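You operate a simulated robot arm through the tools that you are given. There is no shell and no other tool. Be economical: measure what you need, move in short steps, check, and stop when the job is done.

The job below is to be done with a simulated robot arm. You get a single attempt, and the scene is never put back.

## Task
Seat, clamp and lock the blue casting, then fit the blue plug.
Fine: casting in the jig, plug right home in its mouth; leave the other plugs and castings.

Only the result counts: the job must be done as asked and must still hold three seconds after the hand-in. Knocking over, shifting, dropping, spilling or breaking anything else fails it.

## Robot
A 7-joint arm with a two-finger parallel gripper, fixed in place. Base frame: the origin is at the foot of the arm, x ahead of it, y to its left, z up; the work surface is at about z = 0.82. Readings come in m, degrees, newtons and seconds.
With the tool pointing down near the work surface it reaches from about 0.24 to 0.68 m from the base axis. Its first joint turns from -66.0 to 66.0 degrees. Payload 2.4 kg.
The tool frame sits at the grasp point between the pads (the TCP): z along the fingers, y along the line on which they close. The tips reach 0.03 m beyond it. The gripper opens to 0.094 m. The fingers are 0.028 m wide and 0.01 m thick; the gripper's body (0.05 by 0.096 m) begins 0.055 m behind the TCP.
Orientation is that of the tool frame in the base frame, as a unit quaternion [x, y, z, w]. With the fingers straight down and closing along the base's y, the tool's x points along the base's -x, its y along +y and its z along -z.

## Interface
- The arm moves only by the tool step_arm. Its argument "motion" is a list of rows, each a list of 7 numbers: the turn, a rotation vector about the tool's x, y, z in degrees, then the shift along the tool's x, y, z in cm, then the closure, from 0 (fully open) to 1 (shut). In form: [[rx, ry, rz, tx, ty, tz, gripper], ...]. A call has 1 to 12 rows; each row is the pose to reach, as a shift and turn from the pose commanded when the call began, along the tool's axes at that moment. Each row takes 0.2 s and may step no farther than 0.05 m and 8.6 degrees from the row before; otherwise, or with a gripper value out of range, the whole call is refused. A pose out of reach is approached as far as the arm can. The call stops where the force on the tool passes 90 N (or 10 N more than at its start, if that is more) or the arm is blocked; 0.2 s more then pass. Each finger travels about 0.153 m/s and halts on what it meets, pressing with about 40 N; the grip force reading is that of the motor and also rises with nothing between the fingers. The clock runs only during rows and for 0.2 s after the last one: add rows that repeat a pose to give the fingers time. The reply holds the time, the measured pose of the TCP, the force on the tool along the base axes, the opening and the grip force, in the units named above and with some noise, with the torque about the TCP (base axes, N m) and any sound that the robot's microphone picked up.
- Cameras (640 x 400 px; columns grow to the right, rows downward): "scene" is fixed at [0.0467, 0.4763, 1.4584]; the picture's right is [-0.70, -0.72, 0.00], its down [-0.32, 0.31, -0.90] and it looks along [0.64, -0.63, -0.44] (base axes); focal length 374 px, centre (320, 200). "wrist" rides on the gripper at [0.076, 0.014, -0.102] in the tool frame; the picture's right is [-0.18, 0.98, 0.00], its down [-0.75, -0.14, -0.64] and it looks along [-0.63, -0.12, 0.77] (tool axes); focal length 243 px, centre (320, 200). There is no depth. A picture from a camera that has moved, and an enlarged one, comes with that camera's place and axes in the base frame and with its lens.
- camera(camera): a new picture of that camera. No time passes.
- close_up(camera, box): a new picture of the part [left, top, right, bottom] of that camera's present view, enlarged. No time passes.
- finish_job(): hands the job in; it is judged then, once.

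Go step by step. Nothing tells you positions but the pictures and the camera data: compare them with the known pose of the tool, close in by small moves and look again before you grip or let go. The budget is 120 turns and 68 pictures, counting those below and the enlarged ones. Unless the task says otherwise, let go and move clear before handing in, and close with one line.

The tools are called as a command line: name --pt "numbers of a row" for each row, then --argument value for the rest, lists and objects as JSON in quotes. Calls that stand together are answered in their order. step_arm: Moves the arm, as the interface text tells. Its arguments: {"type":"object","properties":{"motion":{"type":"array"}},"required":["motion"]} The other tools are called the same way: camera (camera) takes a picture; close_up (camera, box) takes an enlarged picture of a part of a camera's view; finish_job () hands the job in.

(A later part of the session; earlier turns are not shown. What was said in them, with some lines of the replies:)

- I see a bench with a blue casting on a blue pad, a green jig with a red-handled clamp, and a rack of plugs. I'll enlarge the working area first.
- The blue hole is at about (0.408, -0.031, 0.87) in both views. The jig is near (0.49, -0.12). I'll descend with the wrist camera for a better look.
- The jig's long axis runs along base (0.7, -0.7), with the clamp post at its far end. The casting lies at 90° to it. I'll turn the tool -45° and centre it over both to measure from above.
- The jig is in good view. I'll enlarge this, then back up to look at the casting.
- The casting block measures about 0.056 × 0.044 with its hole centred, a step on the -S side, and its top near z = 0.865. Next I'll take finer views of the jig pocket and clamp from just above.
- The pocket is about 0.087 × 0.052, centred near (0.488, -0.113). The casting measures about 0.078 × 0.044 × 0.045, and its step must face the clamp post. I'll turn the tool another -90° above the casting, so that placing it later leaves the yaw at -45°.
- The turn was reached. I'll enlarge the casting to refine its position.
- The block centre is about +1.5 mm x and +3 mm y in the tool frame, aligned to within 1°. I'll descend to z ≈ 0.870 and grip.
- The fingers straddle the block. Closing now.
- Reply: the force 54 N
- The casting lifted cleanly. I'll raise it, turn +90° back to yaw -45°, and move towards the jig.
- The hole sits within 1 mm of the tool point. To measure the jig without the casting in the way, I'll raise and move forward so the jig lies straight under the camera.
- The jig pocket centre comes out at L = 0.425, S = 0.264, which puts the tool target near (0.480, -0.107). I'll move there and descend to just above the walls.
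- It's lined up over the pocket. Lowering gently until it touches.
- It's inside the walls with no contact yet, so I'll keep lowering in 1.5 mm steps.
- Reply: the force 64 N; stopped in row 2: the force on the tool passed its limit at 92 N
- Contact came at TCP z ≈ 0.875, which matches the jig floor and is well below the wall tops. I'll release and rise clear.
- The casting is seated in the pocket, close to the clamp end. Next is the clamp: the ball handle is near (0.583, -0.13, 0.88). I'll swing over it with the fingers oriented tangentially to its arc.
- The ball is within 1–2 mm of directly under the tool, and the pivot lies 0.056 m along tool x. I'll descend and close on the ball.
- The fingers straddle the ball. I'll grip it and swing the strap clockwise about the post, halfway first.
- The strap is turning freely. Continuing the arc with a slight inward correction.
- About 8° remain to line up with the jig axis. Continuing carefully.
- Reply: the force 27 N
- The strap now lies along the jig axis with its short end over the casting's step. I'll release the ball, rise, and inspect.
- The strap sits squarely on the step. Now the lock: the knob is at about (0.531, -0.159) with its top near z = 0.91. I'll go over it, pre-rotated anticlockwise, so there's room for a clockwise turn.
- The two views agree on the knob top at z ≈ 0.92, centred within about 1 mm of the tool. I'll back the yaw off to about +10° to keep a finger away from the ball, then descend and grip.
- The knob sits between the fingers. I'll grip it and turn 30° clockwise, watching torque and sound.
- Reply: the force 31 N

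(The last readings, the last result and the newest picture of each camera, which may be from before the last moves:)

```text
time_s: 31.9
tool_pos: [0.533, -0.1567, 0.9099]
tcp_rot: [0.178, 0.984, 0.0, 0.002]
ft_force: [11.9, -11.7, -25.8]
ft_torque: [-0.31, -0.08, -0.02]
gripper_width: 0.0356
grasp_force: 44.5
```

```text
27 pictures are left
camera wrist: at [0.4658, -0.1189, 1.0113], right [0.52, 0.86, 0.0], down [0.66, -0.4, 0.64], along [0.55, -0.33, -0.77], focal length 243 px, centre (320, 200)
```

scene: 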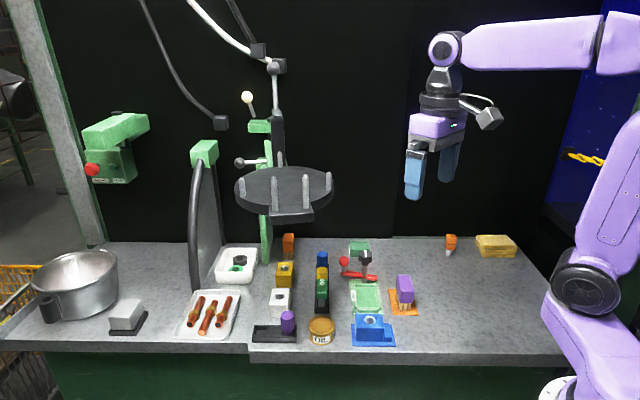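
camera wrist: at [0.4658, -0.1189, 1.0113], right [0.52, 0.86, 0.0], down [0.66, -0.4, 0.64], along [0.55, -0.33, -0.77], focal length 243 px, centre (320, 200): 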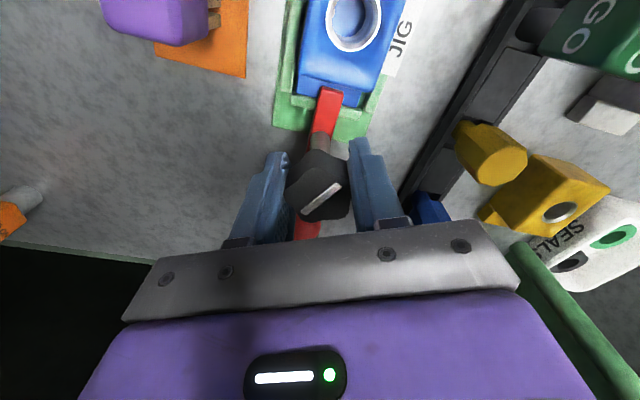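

The knob turns with the gripper and draws slightly down. I'll continue another 60° while following it.

step_arm --pt "0 0 7.5 0 0 0.03 1" --pt "0 0 15 0 0 0.06 1" --pt "0 0 22.5 0 0 0.1 1" --pt "0 0 30 0 0 0.1 1" --pt "0 0 37.5 0 0 0.1 1" --pt "0 0 45 0 0 0.1 1" --pt "0 0 52.5 0 0 0.1 1" --pt "0 0 60 0 0 0.1 1"

camera --camera "wrist"

```text
time_s: 33.7
tool_pos: [0.5326, -0.1577, 0.9099]
tcp_rot: [0.645, 0.764, 0.002, 0.002]
ft_force: [20.0, -2.1, -16.8]
ft_torque: [-0.54, 0.61, 0.03]
gripper_width: 0.0356
grasp_force: 44.7
```

```text
26 pictures are left
camera wrist: at [0.5339, -0.0809, 1.0114], right [1.0, -0.02, 0.0], down [-0.02, -0.77, 0.64], along [-0.01, -0.64, -0.77], focal length 243 px, centre (320, 200)
```

wrist: 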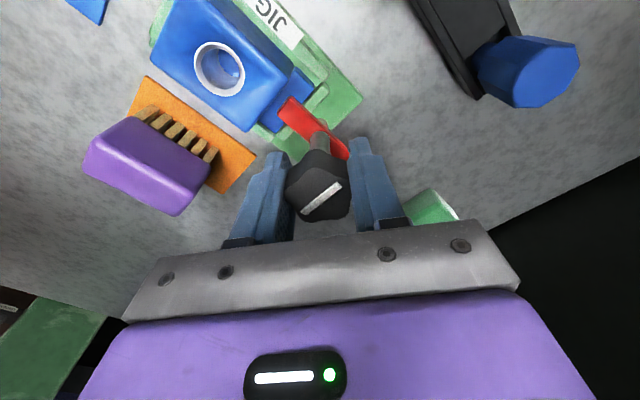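

90° turned with no resistance or click yet. Continuing to see if there's a stop.

step_arm --pt "0 0 7.5 0 0 0 1" --pt "0 0 15 0 0 0 1" --pt "0 0 22.5 0 0 0 1" --pt "0 0 30 0 0 0 1" --pt "0 0 37.5 0 0 0 1" --pt "0 0 45 0 0 0 1"

camera --camera "wrist"

```text
time_s: 35.1
tool_pos: [0.5327, -0.1588, 0.9102]
tcp_rot: [0.889, 0.458, 0.0, 0.002]
ft_force: [16.4, -3.0, 5.6]
ft_torque: [0.1, 0.38, 0.81]
gripper_width: 0.0356
grasp_force: 45.0
```

```text
25 pictures are left
camera wrist: at [0.5877, -0.1063, 1.0121], right [0.69, -0.72, 0.0], down [-0.56, -0.53, 0.64], along [-0.46, -0.45, -0.77], focal length 243 px, centre (320, 200)
```

wrist: 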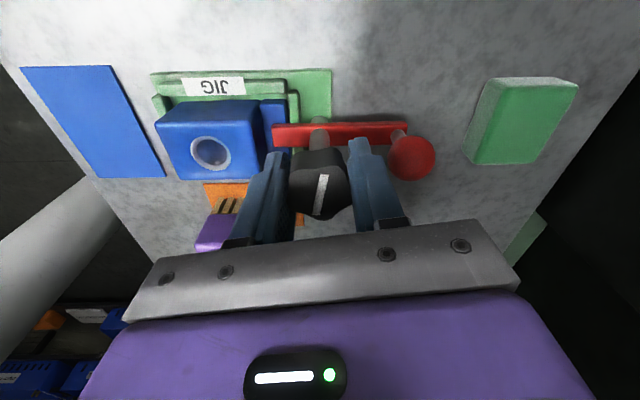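

A stop was reached: torque rose to 0.8 N·m and the pads began slipping, with the line now a quarter turn from where it began. I'll release slightly and rise.

step_arm --pt "0 0 0 0 0 0 0.53" --pt "0 0 0 0 0 0 0.53" --pt "0 0 0 0 0 -3 0.53" --pt "0 0 0 0 0 -7 0.5" --pt "0 0 0 0 0 -10 0.3"

close_up --camera "wrist" --box '[220, 40, 420, 200]'

close_up --camera "scene" --box '[310, 235, 410, 315]'

```text
time_s: 36.3
tool_pos: [0.5304, -0.1582, 1.0095]
tcp_rot: [0.889, 0.459, 0.0, -0.001]
ft_force: [0.9, -0.4, -0.2]
ft_torque: [0.01, 0.02, 0.0]
gripper_width: 0.066
grasp_force: 0.0
```

```text
2.50 times, centred on (320, 120) of wrist
camera zoom: at [0.5859, -0.105, 1.1117], right [0.69, -0.72, 0.0], down [-0.55, -0.53, 0.64], along [-0.46, -0.45, -0.77], focal length 606 px, centre (320, 400)
```

zoom: 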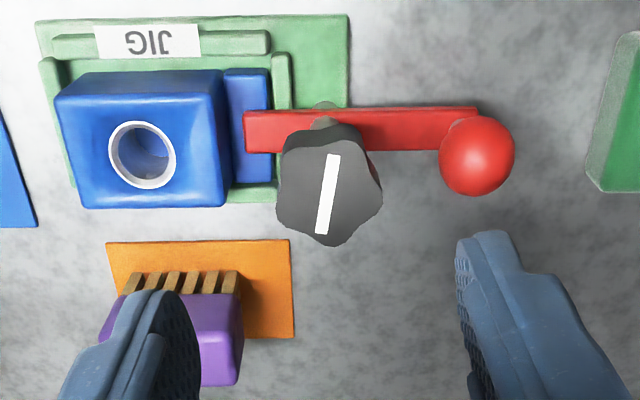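

```text
5.00 times, centred on (360, 275) of scene
camera zoom: at [0.0467, 0.4763, 1.4584], right [-0.7, -0.72, 0.0], down [-0.32, 0.31, -0.9], along [0.64, -0.63, -0.44], focal length 1869 px, centre (120, -175)
```

zoom: 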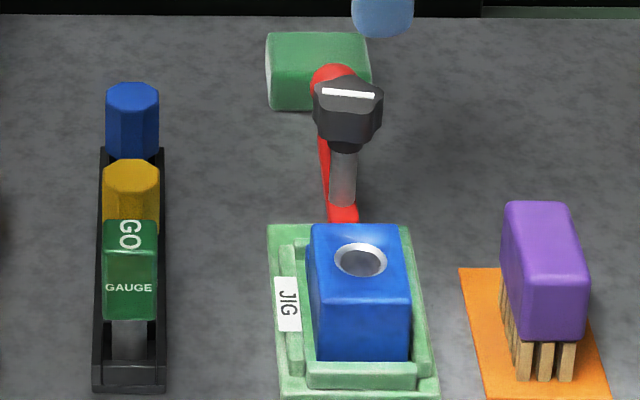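

The clamp is locked: the knob line is a quarter turn round and the strap is on the step. Next is the blue plug at the far end of the rack, near (0.62, -0.10). I'll move above it with yaw -45°.

step_arm --pt "0 0 -8 1.5 0.6 0 0.3" --pt "0 0 -16 3 1.2 0 0.3" --pt "0 0 -24 4.5 1.8 0 0.3" --pt "0 0 -32 6 2.5 0 0.3" --pt "0 0 -40 7.5 3.2 0 0.3" --pt "0 0 -48 9 4 0 0.3" --pt "0 0 -56 9.5 4 0 0.3" --pt "0 0 -64 9.5 4 0 0.3" --pt "0 0 -72 9.5 4 0 0.3" --pt "0 0 -80.5 9.5 4 0 0.3" --pt "0 0 -80.5 9.5 4 0 0.3"

close_up --camera "wrist" --box '[220, 20, 420, 200]'

close_up --camera "scene" --box '[280, 190, 400, 320]'

```text
time_s: 38.7
tool_pos: [0.6207, -0.1042, 1.0092]
tcp_rot: [0.381, 0.925, 0.0, 0.002]
ft_force: [0.0, -0.6, -0.1]
ft_torque: [0.03, 0.01, -0.02]
gripper_width: 0.0657
grasp_force: 0.1
```

```text
2.22 times, centred on (320, 110) of wrist
camera zoom: at [0.5754, -0.0405, 1.1114], right [0.82, 0.57, 0.0], down [0.43, -0.63, 0.64], along [0.37, -0.53, -0.77], focal length 539 px, centre (320, 400)
```

zoom: 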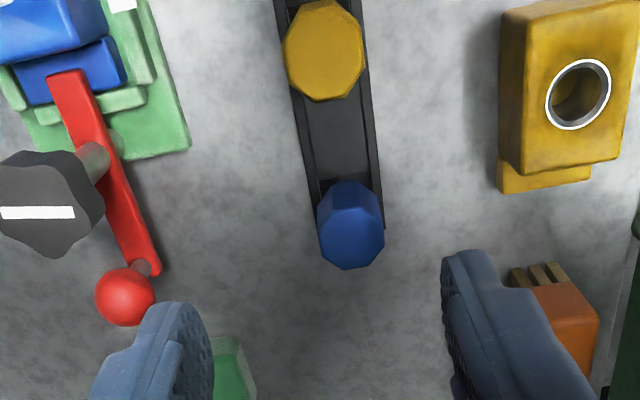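

```text
3.08 times, centred on (340, 255) of scene
camera zoom: at [0.0467, 0.4763, 1.4584], right [-0.7, -0.72, 0.0], down [-0.32, 0.31, -0.9], along [0.64, -0.63, -0.44], focal length 1150 px, centre (258, 31)
```

zoom: 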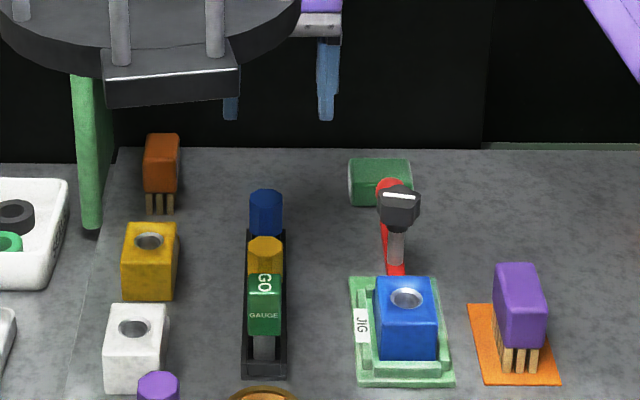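

The two views put the blue plug's head at about (0.640, -0.111), with its top near z = 0.89. I'll move over it, stop just above, and check.

step_arm --pt "0 0 0 -1.9 0.9 0 0.4" --pt "0 0 0 -1.9 0.9 4 0.4" --pt "0 0 0 -1.9 0.9 7 0.4" --pt "0 0 0 -1.9 0.9 7 0.4"

close_up --camera "wrist" --box '[220, 60, 420, 240]'

close_up --camera "scene" --box '[280, 200, 380, 290]'

```text
time_s: 39.7
tool_pos: [0.6414, -0.1114, 0.9371]
tcp_rot: [0.381, 0.924, -0.001, 0.0]
ft_force: [-0.5, -0.4, -0.7]
ft_torque: [-0.02, 0.02, -0.01]
gripper_width: 0.0563
grasp_force: 0.0
```

```text
2.22 times, centred on (320, 150) of wrist
camera zoom: at [0.5967, -0.0471, 1.0392], right [0.82, 0.57, 0.0], down [0.43, -0.63, 0.64], along [0.36, -0.53, -0.77], focal length 539 px, centre (320, 311)
```

zoom: 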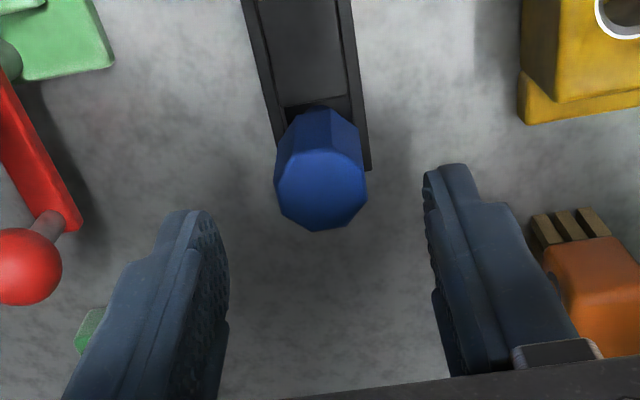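

```text
4.44 times, centred on (330, 245) of scene
camera zoom: at [0.0467, 0.4763, 1.4584], right [-0.7, -0.72, 0.0], down [-0.32, 0.31, -0.9], along [0.64, -0.63, -0.44], focal length 1661 px, centre (276, 0)
```

zoom: 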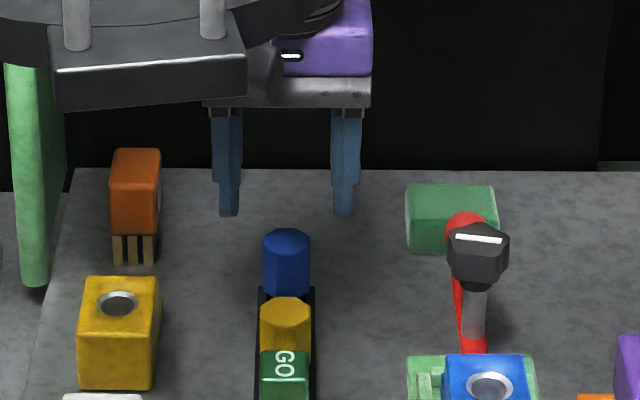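

The plug is centred between the fingers. Descending and gripping the head.

step_arm --pt "0 0 0 0.1 0.05 3 0.4" --pt "0 0 0 0.1 0.05 5.8 0.4" --pt "0 0 0 0.1 0.05 5.8 0.7" --pt "0 0 0 0.1 0.05 5.8 1" --pt "0 0 0 0.1 0.05 5.8 1"

step_arm --pt "0 0 0 0 0 -3 1" --pt "0 0 0 0 0 -7 1" --pt "0 0 0 0 0 -10 1"

close_up --camera "scene" --box '[280, 150, 400, 290]'

```text
time_s: 40.9
tool_pos: [0.6397, -0.1093, 0.8818]
tcp_rot: [0.382, 0.924, 0.001, 0.001]
ft_force: [0.0, -0.4, 0.2]
ft_torque: [-0.04, 0.0, -0.01]
gripper_width: 0.0321
grasp_force: 39.9
```

```text
time_s: 41.7
tool_pos: [0.6378, -0.1109, 0.9815]
tcp_rot: [0.381, 0.924, 0.0, 0.001]
ft_force: [-0.1, -0.5, 0.4]
ft_torque: [0.01, 0.03, 0.0]
gripper_width: 0.0317
grasp_force: 40.0
```

```text
2.86 times, centred on (340, 220) of scene
camera zoom: at [0.0467, 0.4763, 1.4584], right [-0.7, -0.72, 0.0], down [-0.32, 0.31, -0.9], along [0.64, -0.63, -0.44], focal length 1068 px, centre (263, 143)
```

zoom: 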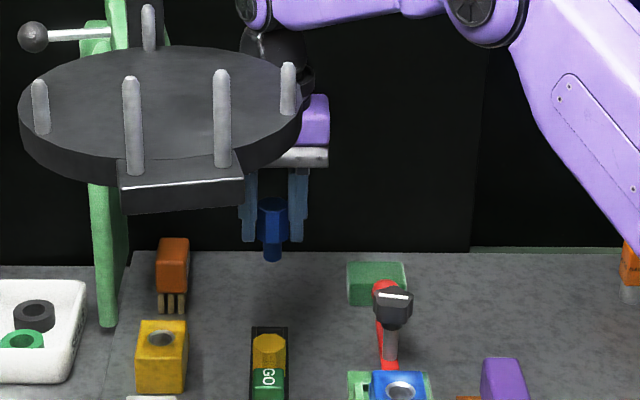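

The plug is out of the rack. I'll carry it over the casting's mouth near (0.4815, -0.108), staying high.

step_arm --pt "0 0 0 2.3 -2.2 -2 1" --pt "0 0 0 4.6 -4.4 -2 1" --pt "0 0 0 6.9 -6.6 -2 1" --pt "0 0 0 9.2 -8.8 -2 1" --pt "0 0 0 11.28 -10.85 -2 1" --pt "0 0 0 11.28 -10.85 -2 1"

close_up --camera "wrist" --box '[250, 60, 390, 220]'

close_up --camera "scene" --box '[310, 200, 420, 320]'

```text
time_s: 43.1
tool_pos: [0.4823, -0.1069, 1.0012]
tcp_rot: [0.382, 0.924, 0.001, 0.0]
ft_force: [0.1, 0.3, 0.1]
ft_torque: [-0.02, -0.01, 0.0]
gripper_width: 0.0317
grasp_force: 40.3
```

```text
2.50 times, centred on (320, 140) of wrist
camera zoom: at [0.4385, -0.0444, 1.1033], right [0.82, 0.57, 0.0], down [0.43, -0.63, 0.64], along [0.37, -0.53, -0.77], focal length 606 px, centre (320, 350)
```

zoom: 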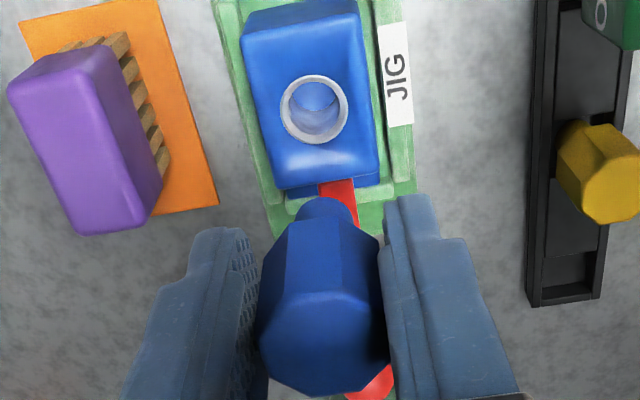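

```text
3.33 times, centred on (365, 260) of scene
camera zoom: at [0.0467, 0.4763, 1.4584], right [-0.7, -0.72, 0.0], down [-0.32, 0.31, -0.9], along [0.64, -0.63, -0.44], focal length 1246 px, centre (170, 0)
```

zoom: 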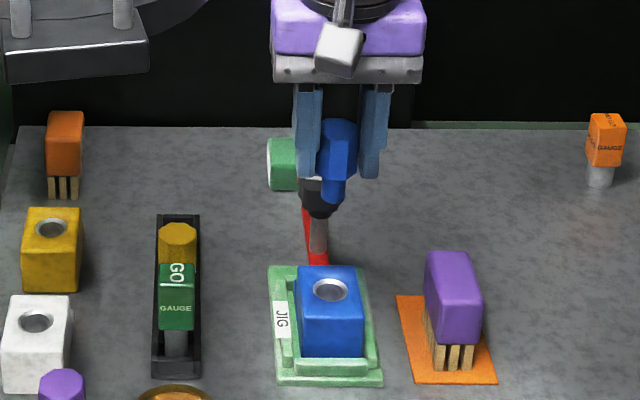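

The mouth is about 2–3 mm off in -S and -L from the tool. I'll correct that and lower until the plug tip is just above the mouth.

step_arm --pt "0 0 0 0.16 -0.28 3 1" --pt "0 0 0 0.16 -0.28 6 1" --pt "0 0 0 0.16 -0.28 7 1" --pt "0 0 0 0.16 -0.28 7 1"

close_up --camera "wrist" --box '[270, 80, 370, 220]'

close_up --camera "scene" --box '[340, 230, 410, 300]'

```text
time_s: 44.1
tool_pos: [0.4811, -0.1082, 0.9308]
tcp_rot: [0.382, 0.924, 0.001, 0.001]
ft_force: [-0.4, 0.2, -0.6]
ft_torque: [-0.03, -0.04, 0.01]
gripper_width: 0.0318
grasp_force: 40.0
```

```text
2.86 times, centred on (320, 150) of wrist
camera zoom: at [0.4365, -0.0455, 1.0326], right [0.82, 0.57, 0.0], down [0.43, -0.63, 0.64], along [0.37, -0.53, -0.77], focal length 693 px, centre (320, 343)
```

zoom: 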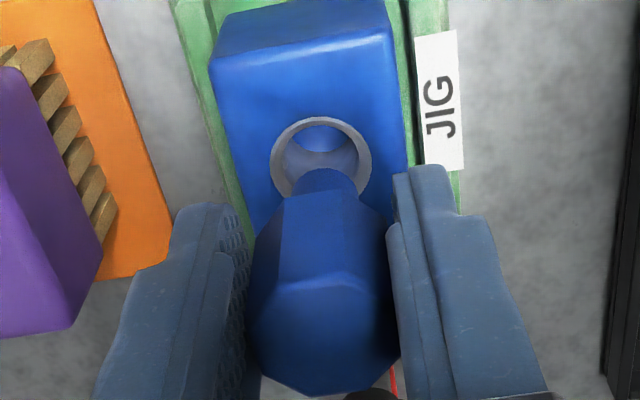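

```text
5.71 times, centred on (375, 265) of scene
camera zoom: at [0.0467, 0.4763, 1.4584], right [-0.7, -0.72, 0.0], down [-0.32, 0.31, -0.9], along [0.64, -0.63, -0.44], focal length 2136 px, centre (6, -171)
```

zoom: 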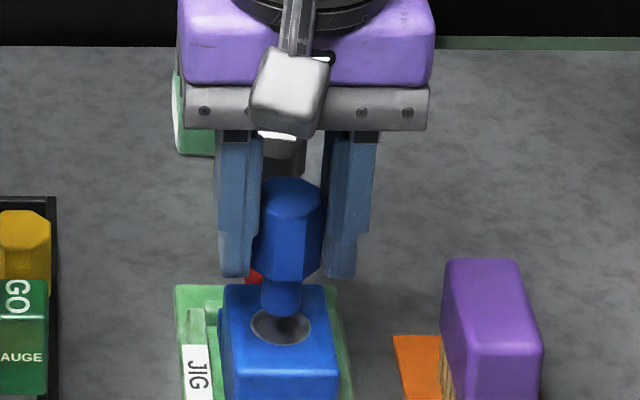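

The plug looks nearly over the mouth. I'll take high zooms in both views to settle the fore-aft alignment.

close_up --camera "scene" --box '[374, 255, 406, 291]'

close_up --camera "wrist" --box '[294, 110, 350, 160]'

```text
11.11 times, centred on (390, 273) of scene
camera zoom: at [0.0467, 0.4763, 1.4584], right [-0.7, -0.72, 0.0], down [-0.32, 0.31, -0.9], along [0.64, -0.63, -0.44], focal length 4153 px, centre (-458, -611)
```

zoom: 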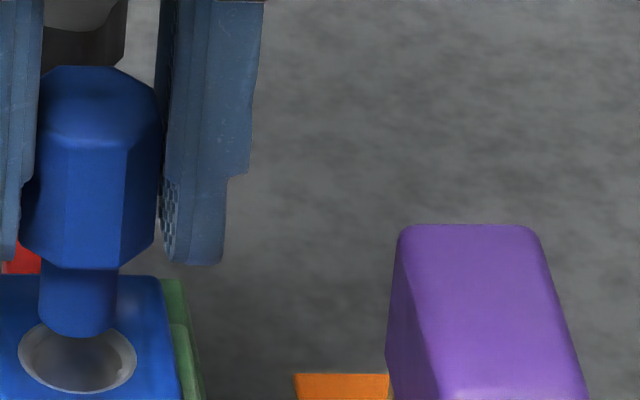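

```text
8.00 times, centred on (322, 135) of wrist
camera zoom: at [0.4365, -0.0455, 1.0326], right [0.82, 0.57, 0.0], down [0.43, -0.63, 0.64], along [0.37, -0.53, -0.77], focal length 1941 px, centre (304, 720)
```

zoom: 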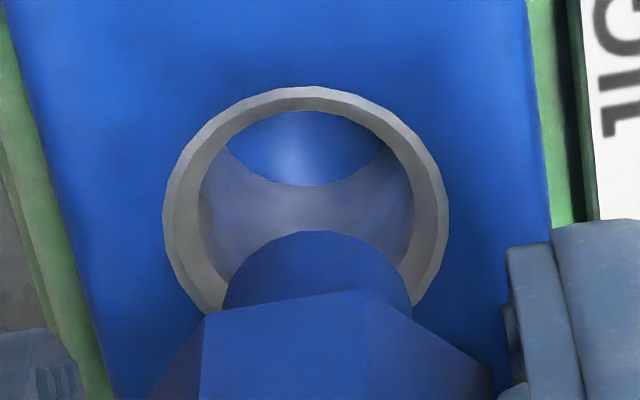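

Apparent sizes show the tip is already close to mouth level, and the plug sits about 6 mm too far towards the clamp. I'll shift 6 mm back and compare again.

step_arm --pt "0 0 0 0.3 -0.05 0 1" --pt "0 0 0 0.6 -0.05 0 1" --pt "0 0 0 0.6 -0.05 0 1"

close_up --camera "scene" --box '[362, 245, 402, 291]'

close_up --camera "wrist" --box '[284, 110, 356, 180]'

```text
time_s: 44.9
tool_pos: [0.4754, -0.1039, 0.9301]
tcp_rot: [0.381, 0.925, 0.001, 0.001]
ft_force: [-0.8, -0.3, -0.8]
ft_torque: [0.01, -0.02, -0.02]
gripper_width: 0.0319
grasp_force: 39.7
```

```text
8.70 times, centred on (382, 268) of scene
camera zoom: at [0.0467, 0.4763, 1.4584], right [-0.7, -0.72, 0.0], down [-0.32, 0.31, -0.9], along [0.64, -0.63, -0.44], focal length 3250 px, centre (-219, -391)
```

zoom: 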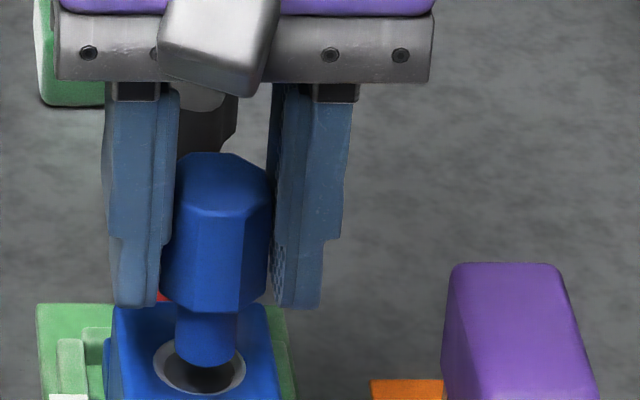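

```text
5.71 times, centred on (320, 145) of wrist
camera zoom: at [0.4311, -0.0413, 1.0327], right [0.82, 0.57, 0.0], down [0.43, -0.63, 0.64], along [0.36, -0.53, -0.77], focal length 1386 px, centre (320, 514)
```

zoom: 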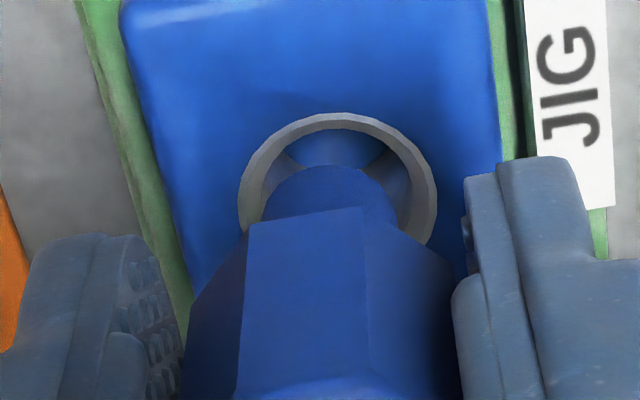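

The plug is now aligned fore-aft to within about 1 mm, with a 1 mm correction towards +S still needed. I'll apply it and lower slowly, watching force.

step_arm --pt "0 0 0 0.04 0.1 0.3 1" --pt "0 0 0 0.04 0.1 0.6 1" --pt "0 0 0 0.04 0.1 0.8 1" --pt "0 0 0 0.04 0.1 1 1"

```text
time_s: 45.9
tool_pos: [0.4756, -0.1038, 0.9205]
tcp_rot: [0.382, 0.924, 0.0, 0.002]
ft_force: [-0.2, -0.4, 2.4]
ft_torque: [-0.05, 0.01, 0.01]
gripper_width: 0.0318
grasp_force: 40.0
```

It's at z = 0.9205 with only slight contact, so the tip is entering the mouth. Continuing down.

step_arm --pt "0 0 0 0 0 0.2 1" --pt "0 0 0 0 0 0.4 1" --pt "0 0 0 0 0 0.6 1"

```text
time_s: 46.7
tool_pos: [0.4744, -0.1027, 0.9149]
tcp_rot: [0.382, 0.924, 0.0, 0.001]
ft_force: [-0.3, -0.6, 0.4]
ft_torque: [0.01, -0.01, 0.01]
gripper_width: 0.0317
grasp_force: 39.9
```

step_arm --pt "0 0 0 0 0 0.2 1" --pt "0 0 0 0 0 0.4 1" --pt "0 0 0 0 0 0.6 1" --pt "0 0 0 0 0 0.8 1"

close_up --camera "scene" --box '[362, 245, 402, 291]'

```text
time_s: 47.7
tool_pos: [0.4748, -0.1042, 0.9065]
tcp_rot: [0.382, 0.924, 0.0, 0.001]
ft_force: [-0.2, 1.1, 1.8]
ft_torque: [-0.01, -0.01, -0.04]
gripper_width: 0.0317
grasp_force: 39.9
```

```text
8.70 times, centred on (382, 268) of scene
camera zoom: at [0.0467, 0.4763, 1.4584], right [-0.7, -0.72, 0.0], down [-0.32, 0.31, -0.9], along [0.64, -0.63, -0.44], focal length 3250 px, centre (-219, -391)
```

zoom: 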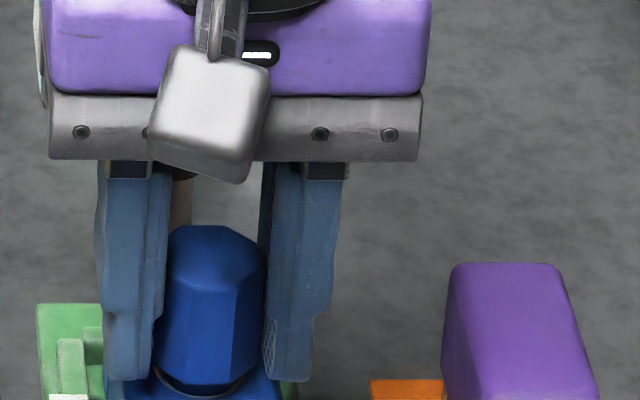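

The shank is in, with a few millimetres left. Continuing down until it's firmly home.

step_arm --pt "0 0 0 0 0 0.1 1" --pt "0 0 0 0 0 0.2 1" --pt "0 0 0 0 0 0.3 1"

```text
time_s: 48.5
tool_pos: [0.4744, -0.1018, 0.9038]
tcp_rot: [0.382, 0.924, 0.001, 0.0]
ft_force: [-0.6, 0.4, -1.4]
ft_torque: [0.0, 0.02, 0.02]
gripper_width: 0.0318
grasp_force: 40.2
```

step_arm --pt "0 0 0 0 0 0.1 1" --pt "0 0 0 0 0 0.2 1" --pt "0 0 0 0 0 0.3 1"

close_up --camera "scene" --box '[362, 255, 402, 301]'

```text
time_s: 49.3
tool_pos: [0.4752, -0.1022, 0.9002]
tcp_rot: [0.382, 0.924, 0.0, 0.0]
ft_force: [0.0, 0.0, 0.3]
ft_torque: [0.01, 0.01, 0.02]
gripper_width: 0.0316
grasp_force: 40.5
```

```text
8.70 times, centred on (382, 278) of scene
camera zoom: at [0.0467, 0.4763, 1.4584], right [-0.7, -0.72, 0.0], down [-0.32, 0.31, -0.9], along [0.64, -0.63, -0.44], focal length 3250 px, centre (-219, -478)
```

zoom: 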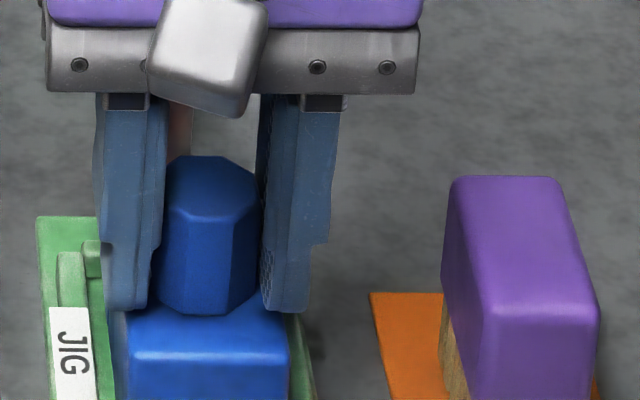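

The head is almost on the mouth but there's no contact force yet. Pressing on in 1 mm steps.

step_arm --pt "0 0 0 0 0 0.1 1" --pt "0 0 0 0 0 0.2 1" --pt "0 0 0 0 0 0.2 1"

```text
time_s: 50.1
tool_pos: [0.4752, -0.1027, 0.9003]
tcp_rot: [0.381, 0.924, 0.001, 0.003]
ft_force: [-13.5, 4.8, 50.5]
ft_torque: [-0.16, -0.24, -0.03]
gripper_width: 0.0316
grasp_force: 40.3
```

Firm contact at z = 0.900, but that could be the fingertips on the casting rather than the head. I'll relieve the load, release, rise, and then check and press the head from above with closed fingers.

step_arm --pt "0 0 0 0 0 -0.18 1" --pt "0 0 0 0 0 -0.18 0.55" --pt "0 0 0 0 0 -0.18 0.45" --pt "0 0 0 0 0 -3 0.45" --pt "0 0 0 0 0 -6 0.45" --pt "0 0 0 0 0 -8 0.45"

close_up --camera "scene" --box '[352, 245, 402, 301]'

close_up --camera "wrist" --box '[260, 80, 380, 220]'

```text
time_s: 51.5
tool_pos: [0.4749, -0.1044, 0.9794]
tcp_rot: [0.382, 0.924, -0.001, 0.0]
ft_force: [0.7, 0.6, 0.7]
ft_torque: [-0.04, -0.02, 0.02]
gripper_width: 0.0513
grasp_force: 0.0
```

```text
7.14 times, centred on (377, 273) of scene
camera zoom: at [0.0467, 0.4763, 1.4584], right [-0.7, -0.72, 0.0], down [-0.32, 0.31, -0.9], along [0.64, -0.63, -0.44], focal length 2670 px, centre (-87, -321)
```

zoom: 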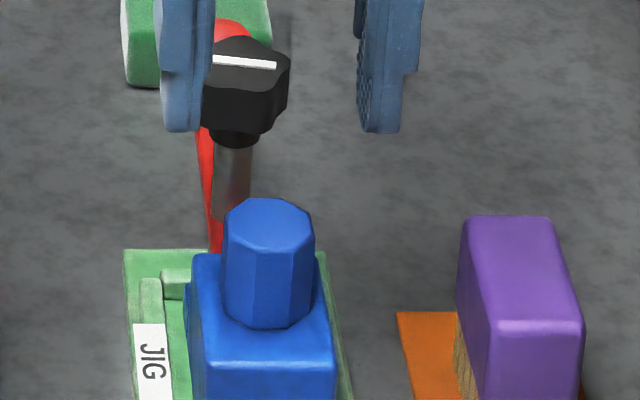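

```text
2.86 times, centred on (320, 150) of wrist
camera zoom: at [0.4306, -0.0416, 1.0809], right [0.82, 0.57, 0.0], down [0.43, -0.63, 0.64], along [0.36, -0.53, -0.77], focal length 693 px, centre (320, 343)
```

zoom: 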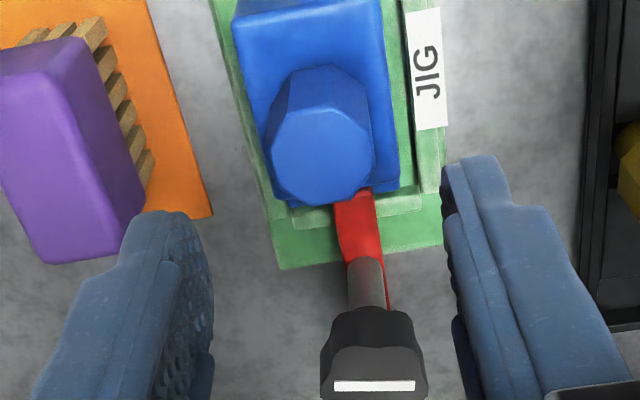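

The plug is upright with its head on the mouth. I'll press its top with closed fingertips to be sure it's fully home.

step_arm --pt "0 0 0 -0.6 0 0 0.8" --pt "0 0 0 -0.6 0 1.5 1" --pt "0 0 0 -0.6 0 3 1" --pt "0 0 0 -0.6 0 3.8 1" --pt "0 0 0 -0.6 0 4.1 1" --pt "0 0 0 -0.6 0 4.3 1"

```text
time_s: 52.9
tool_pos: [0.4789, -0.1064, 0.9354]
tcp_rot: [0.382, 0.924, 0.0, 0.001]
ft_force: [0.5, -0.7, 0.0]
ft_torque: [0.02, 0.0, 0.01]
gripper_width: 0.0001
grasp_force: 32.2
```

step_arm --pt "0 0 0 0 0 0.1 1" --pt "0 0 0 0 0 0.2 1" --pt "0 0 0 0 0 0.3 1"

```text
time_s: 53.7
tool_pos: [0.4799, -0.1066, 0.9334]
tcp_rot: [0.382, 0.924, 0.0, 0.002]
ft_force: [-3.6, 1.5, 20.5]
ft_torque: [0.06, 0.14, -0.04]
gripper_width: 0.0
grasp_force: 33.0
```

step_arm --pt "0 0 0 0 0 0.1 1" --pt "0 0 0 0 0 0.2 1" --pt "0 0 0 0 0 0.2 1"

```text
time_s: 54.5
tool_pos: [0.4796, -0.1073, 0.9347]
tcp_rot: [0.381, 0.925, 0.0, 0.004]
ft_force: [-11.9, 7.1, 60.6]
ft_torque: [0.29, 0.48, -0.04]
gripper_width: 0.0
grasp_force: 33.4
```

The head doesn't yield under 60 N, so the plug is home. Retreating up and away for a final check.

step_arm --pt "0 0 0 0 0 -2 1" --pt "0 0 0 0 0 -6 1" --pt "0 0 0 3 0 -10 0.6" --pt "0 0 0 6 0 -13 0.3"

close_up --camera "scene" --box '[270, 230, 430, 350]'

close_up --camera "wrist" --box '[220, 60, 420, 220]'

```text
time_s: 55.5
tool_pos: [0.4361, -0.0647, 1.0617]
tcp_rot: [0.382, 0.924, 0.0, 0.0]
ft_force: [-0.1, 0.6, 0.2]
ft_torque: [0.01, 0.01, 0.01]
gripper_width: 0.066
grasp_force: 0.0
```

```text
3.33 times, centred on (350, 290) of scene
camera zoom: at [0.0467, 0.4762, 1.4584], right [-0.7, -0.72, 0.0], down [-0.32, 0.31, -0.9], along [0.64, -0.63, -0.44], focal length 1246 px, centre (220, -100)
```

zoom: 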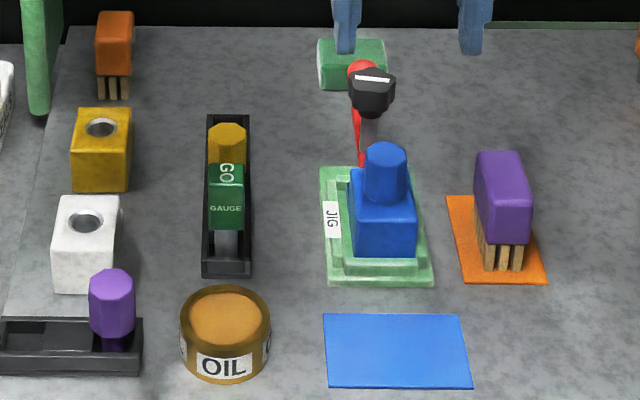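

```text
2.50 times, centred on (320, 140) of wrist
camera zoom: at [0.3918, -0.0013, 1.1639], right [0.82, 0.57, 0.0], down [0.43, -0.63, 0.64], along [0.36, -0.53, -0.77], focal length 606 px, centre (320, 350)
```

zoom: 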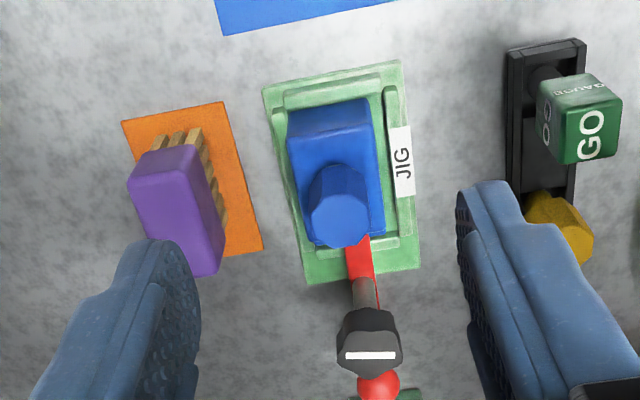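

The casting is seated in the jig, the strap is on its step, the knob is locked, the plug is home, and nothing else has moved. Handing in.

finish_job

```text
The job is handed in.
```

The blue casting is seated in the jig, clamped and locked, and the blue plug is fully home in its mouth; the other plugs and castings were not touched.
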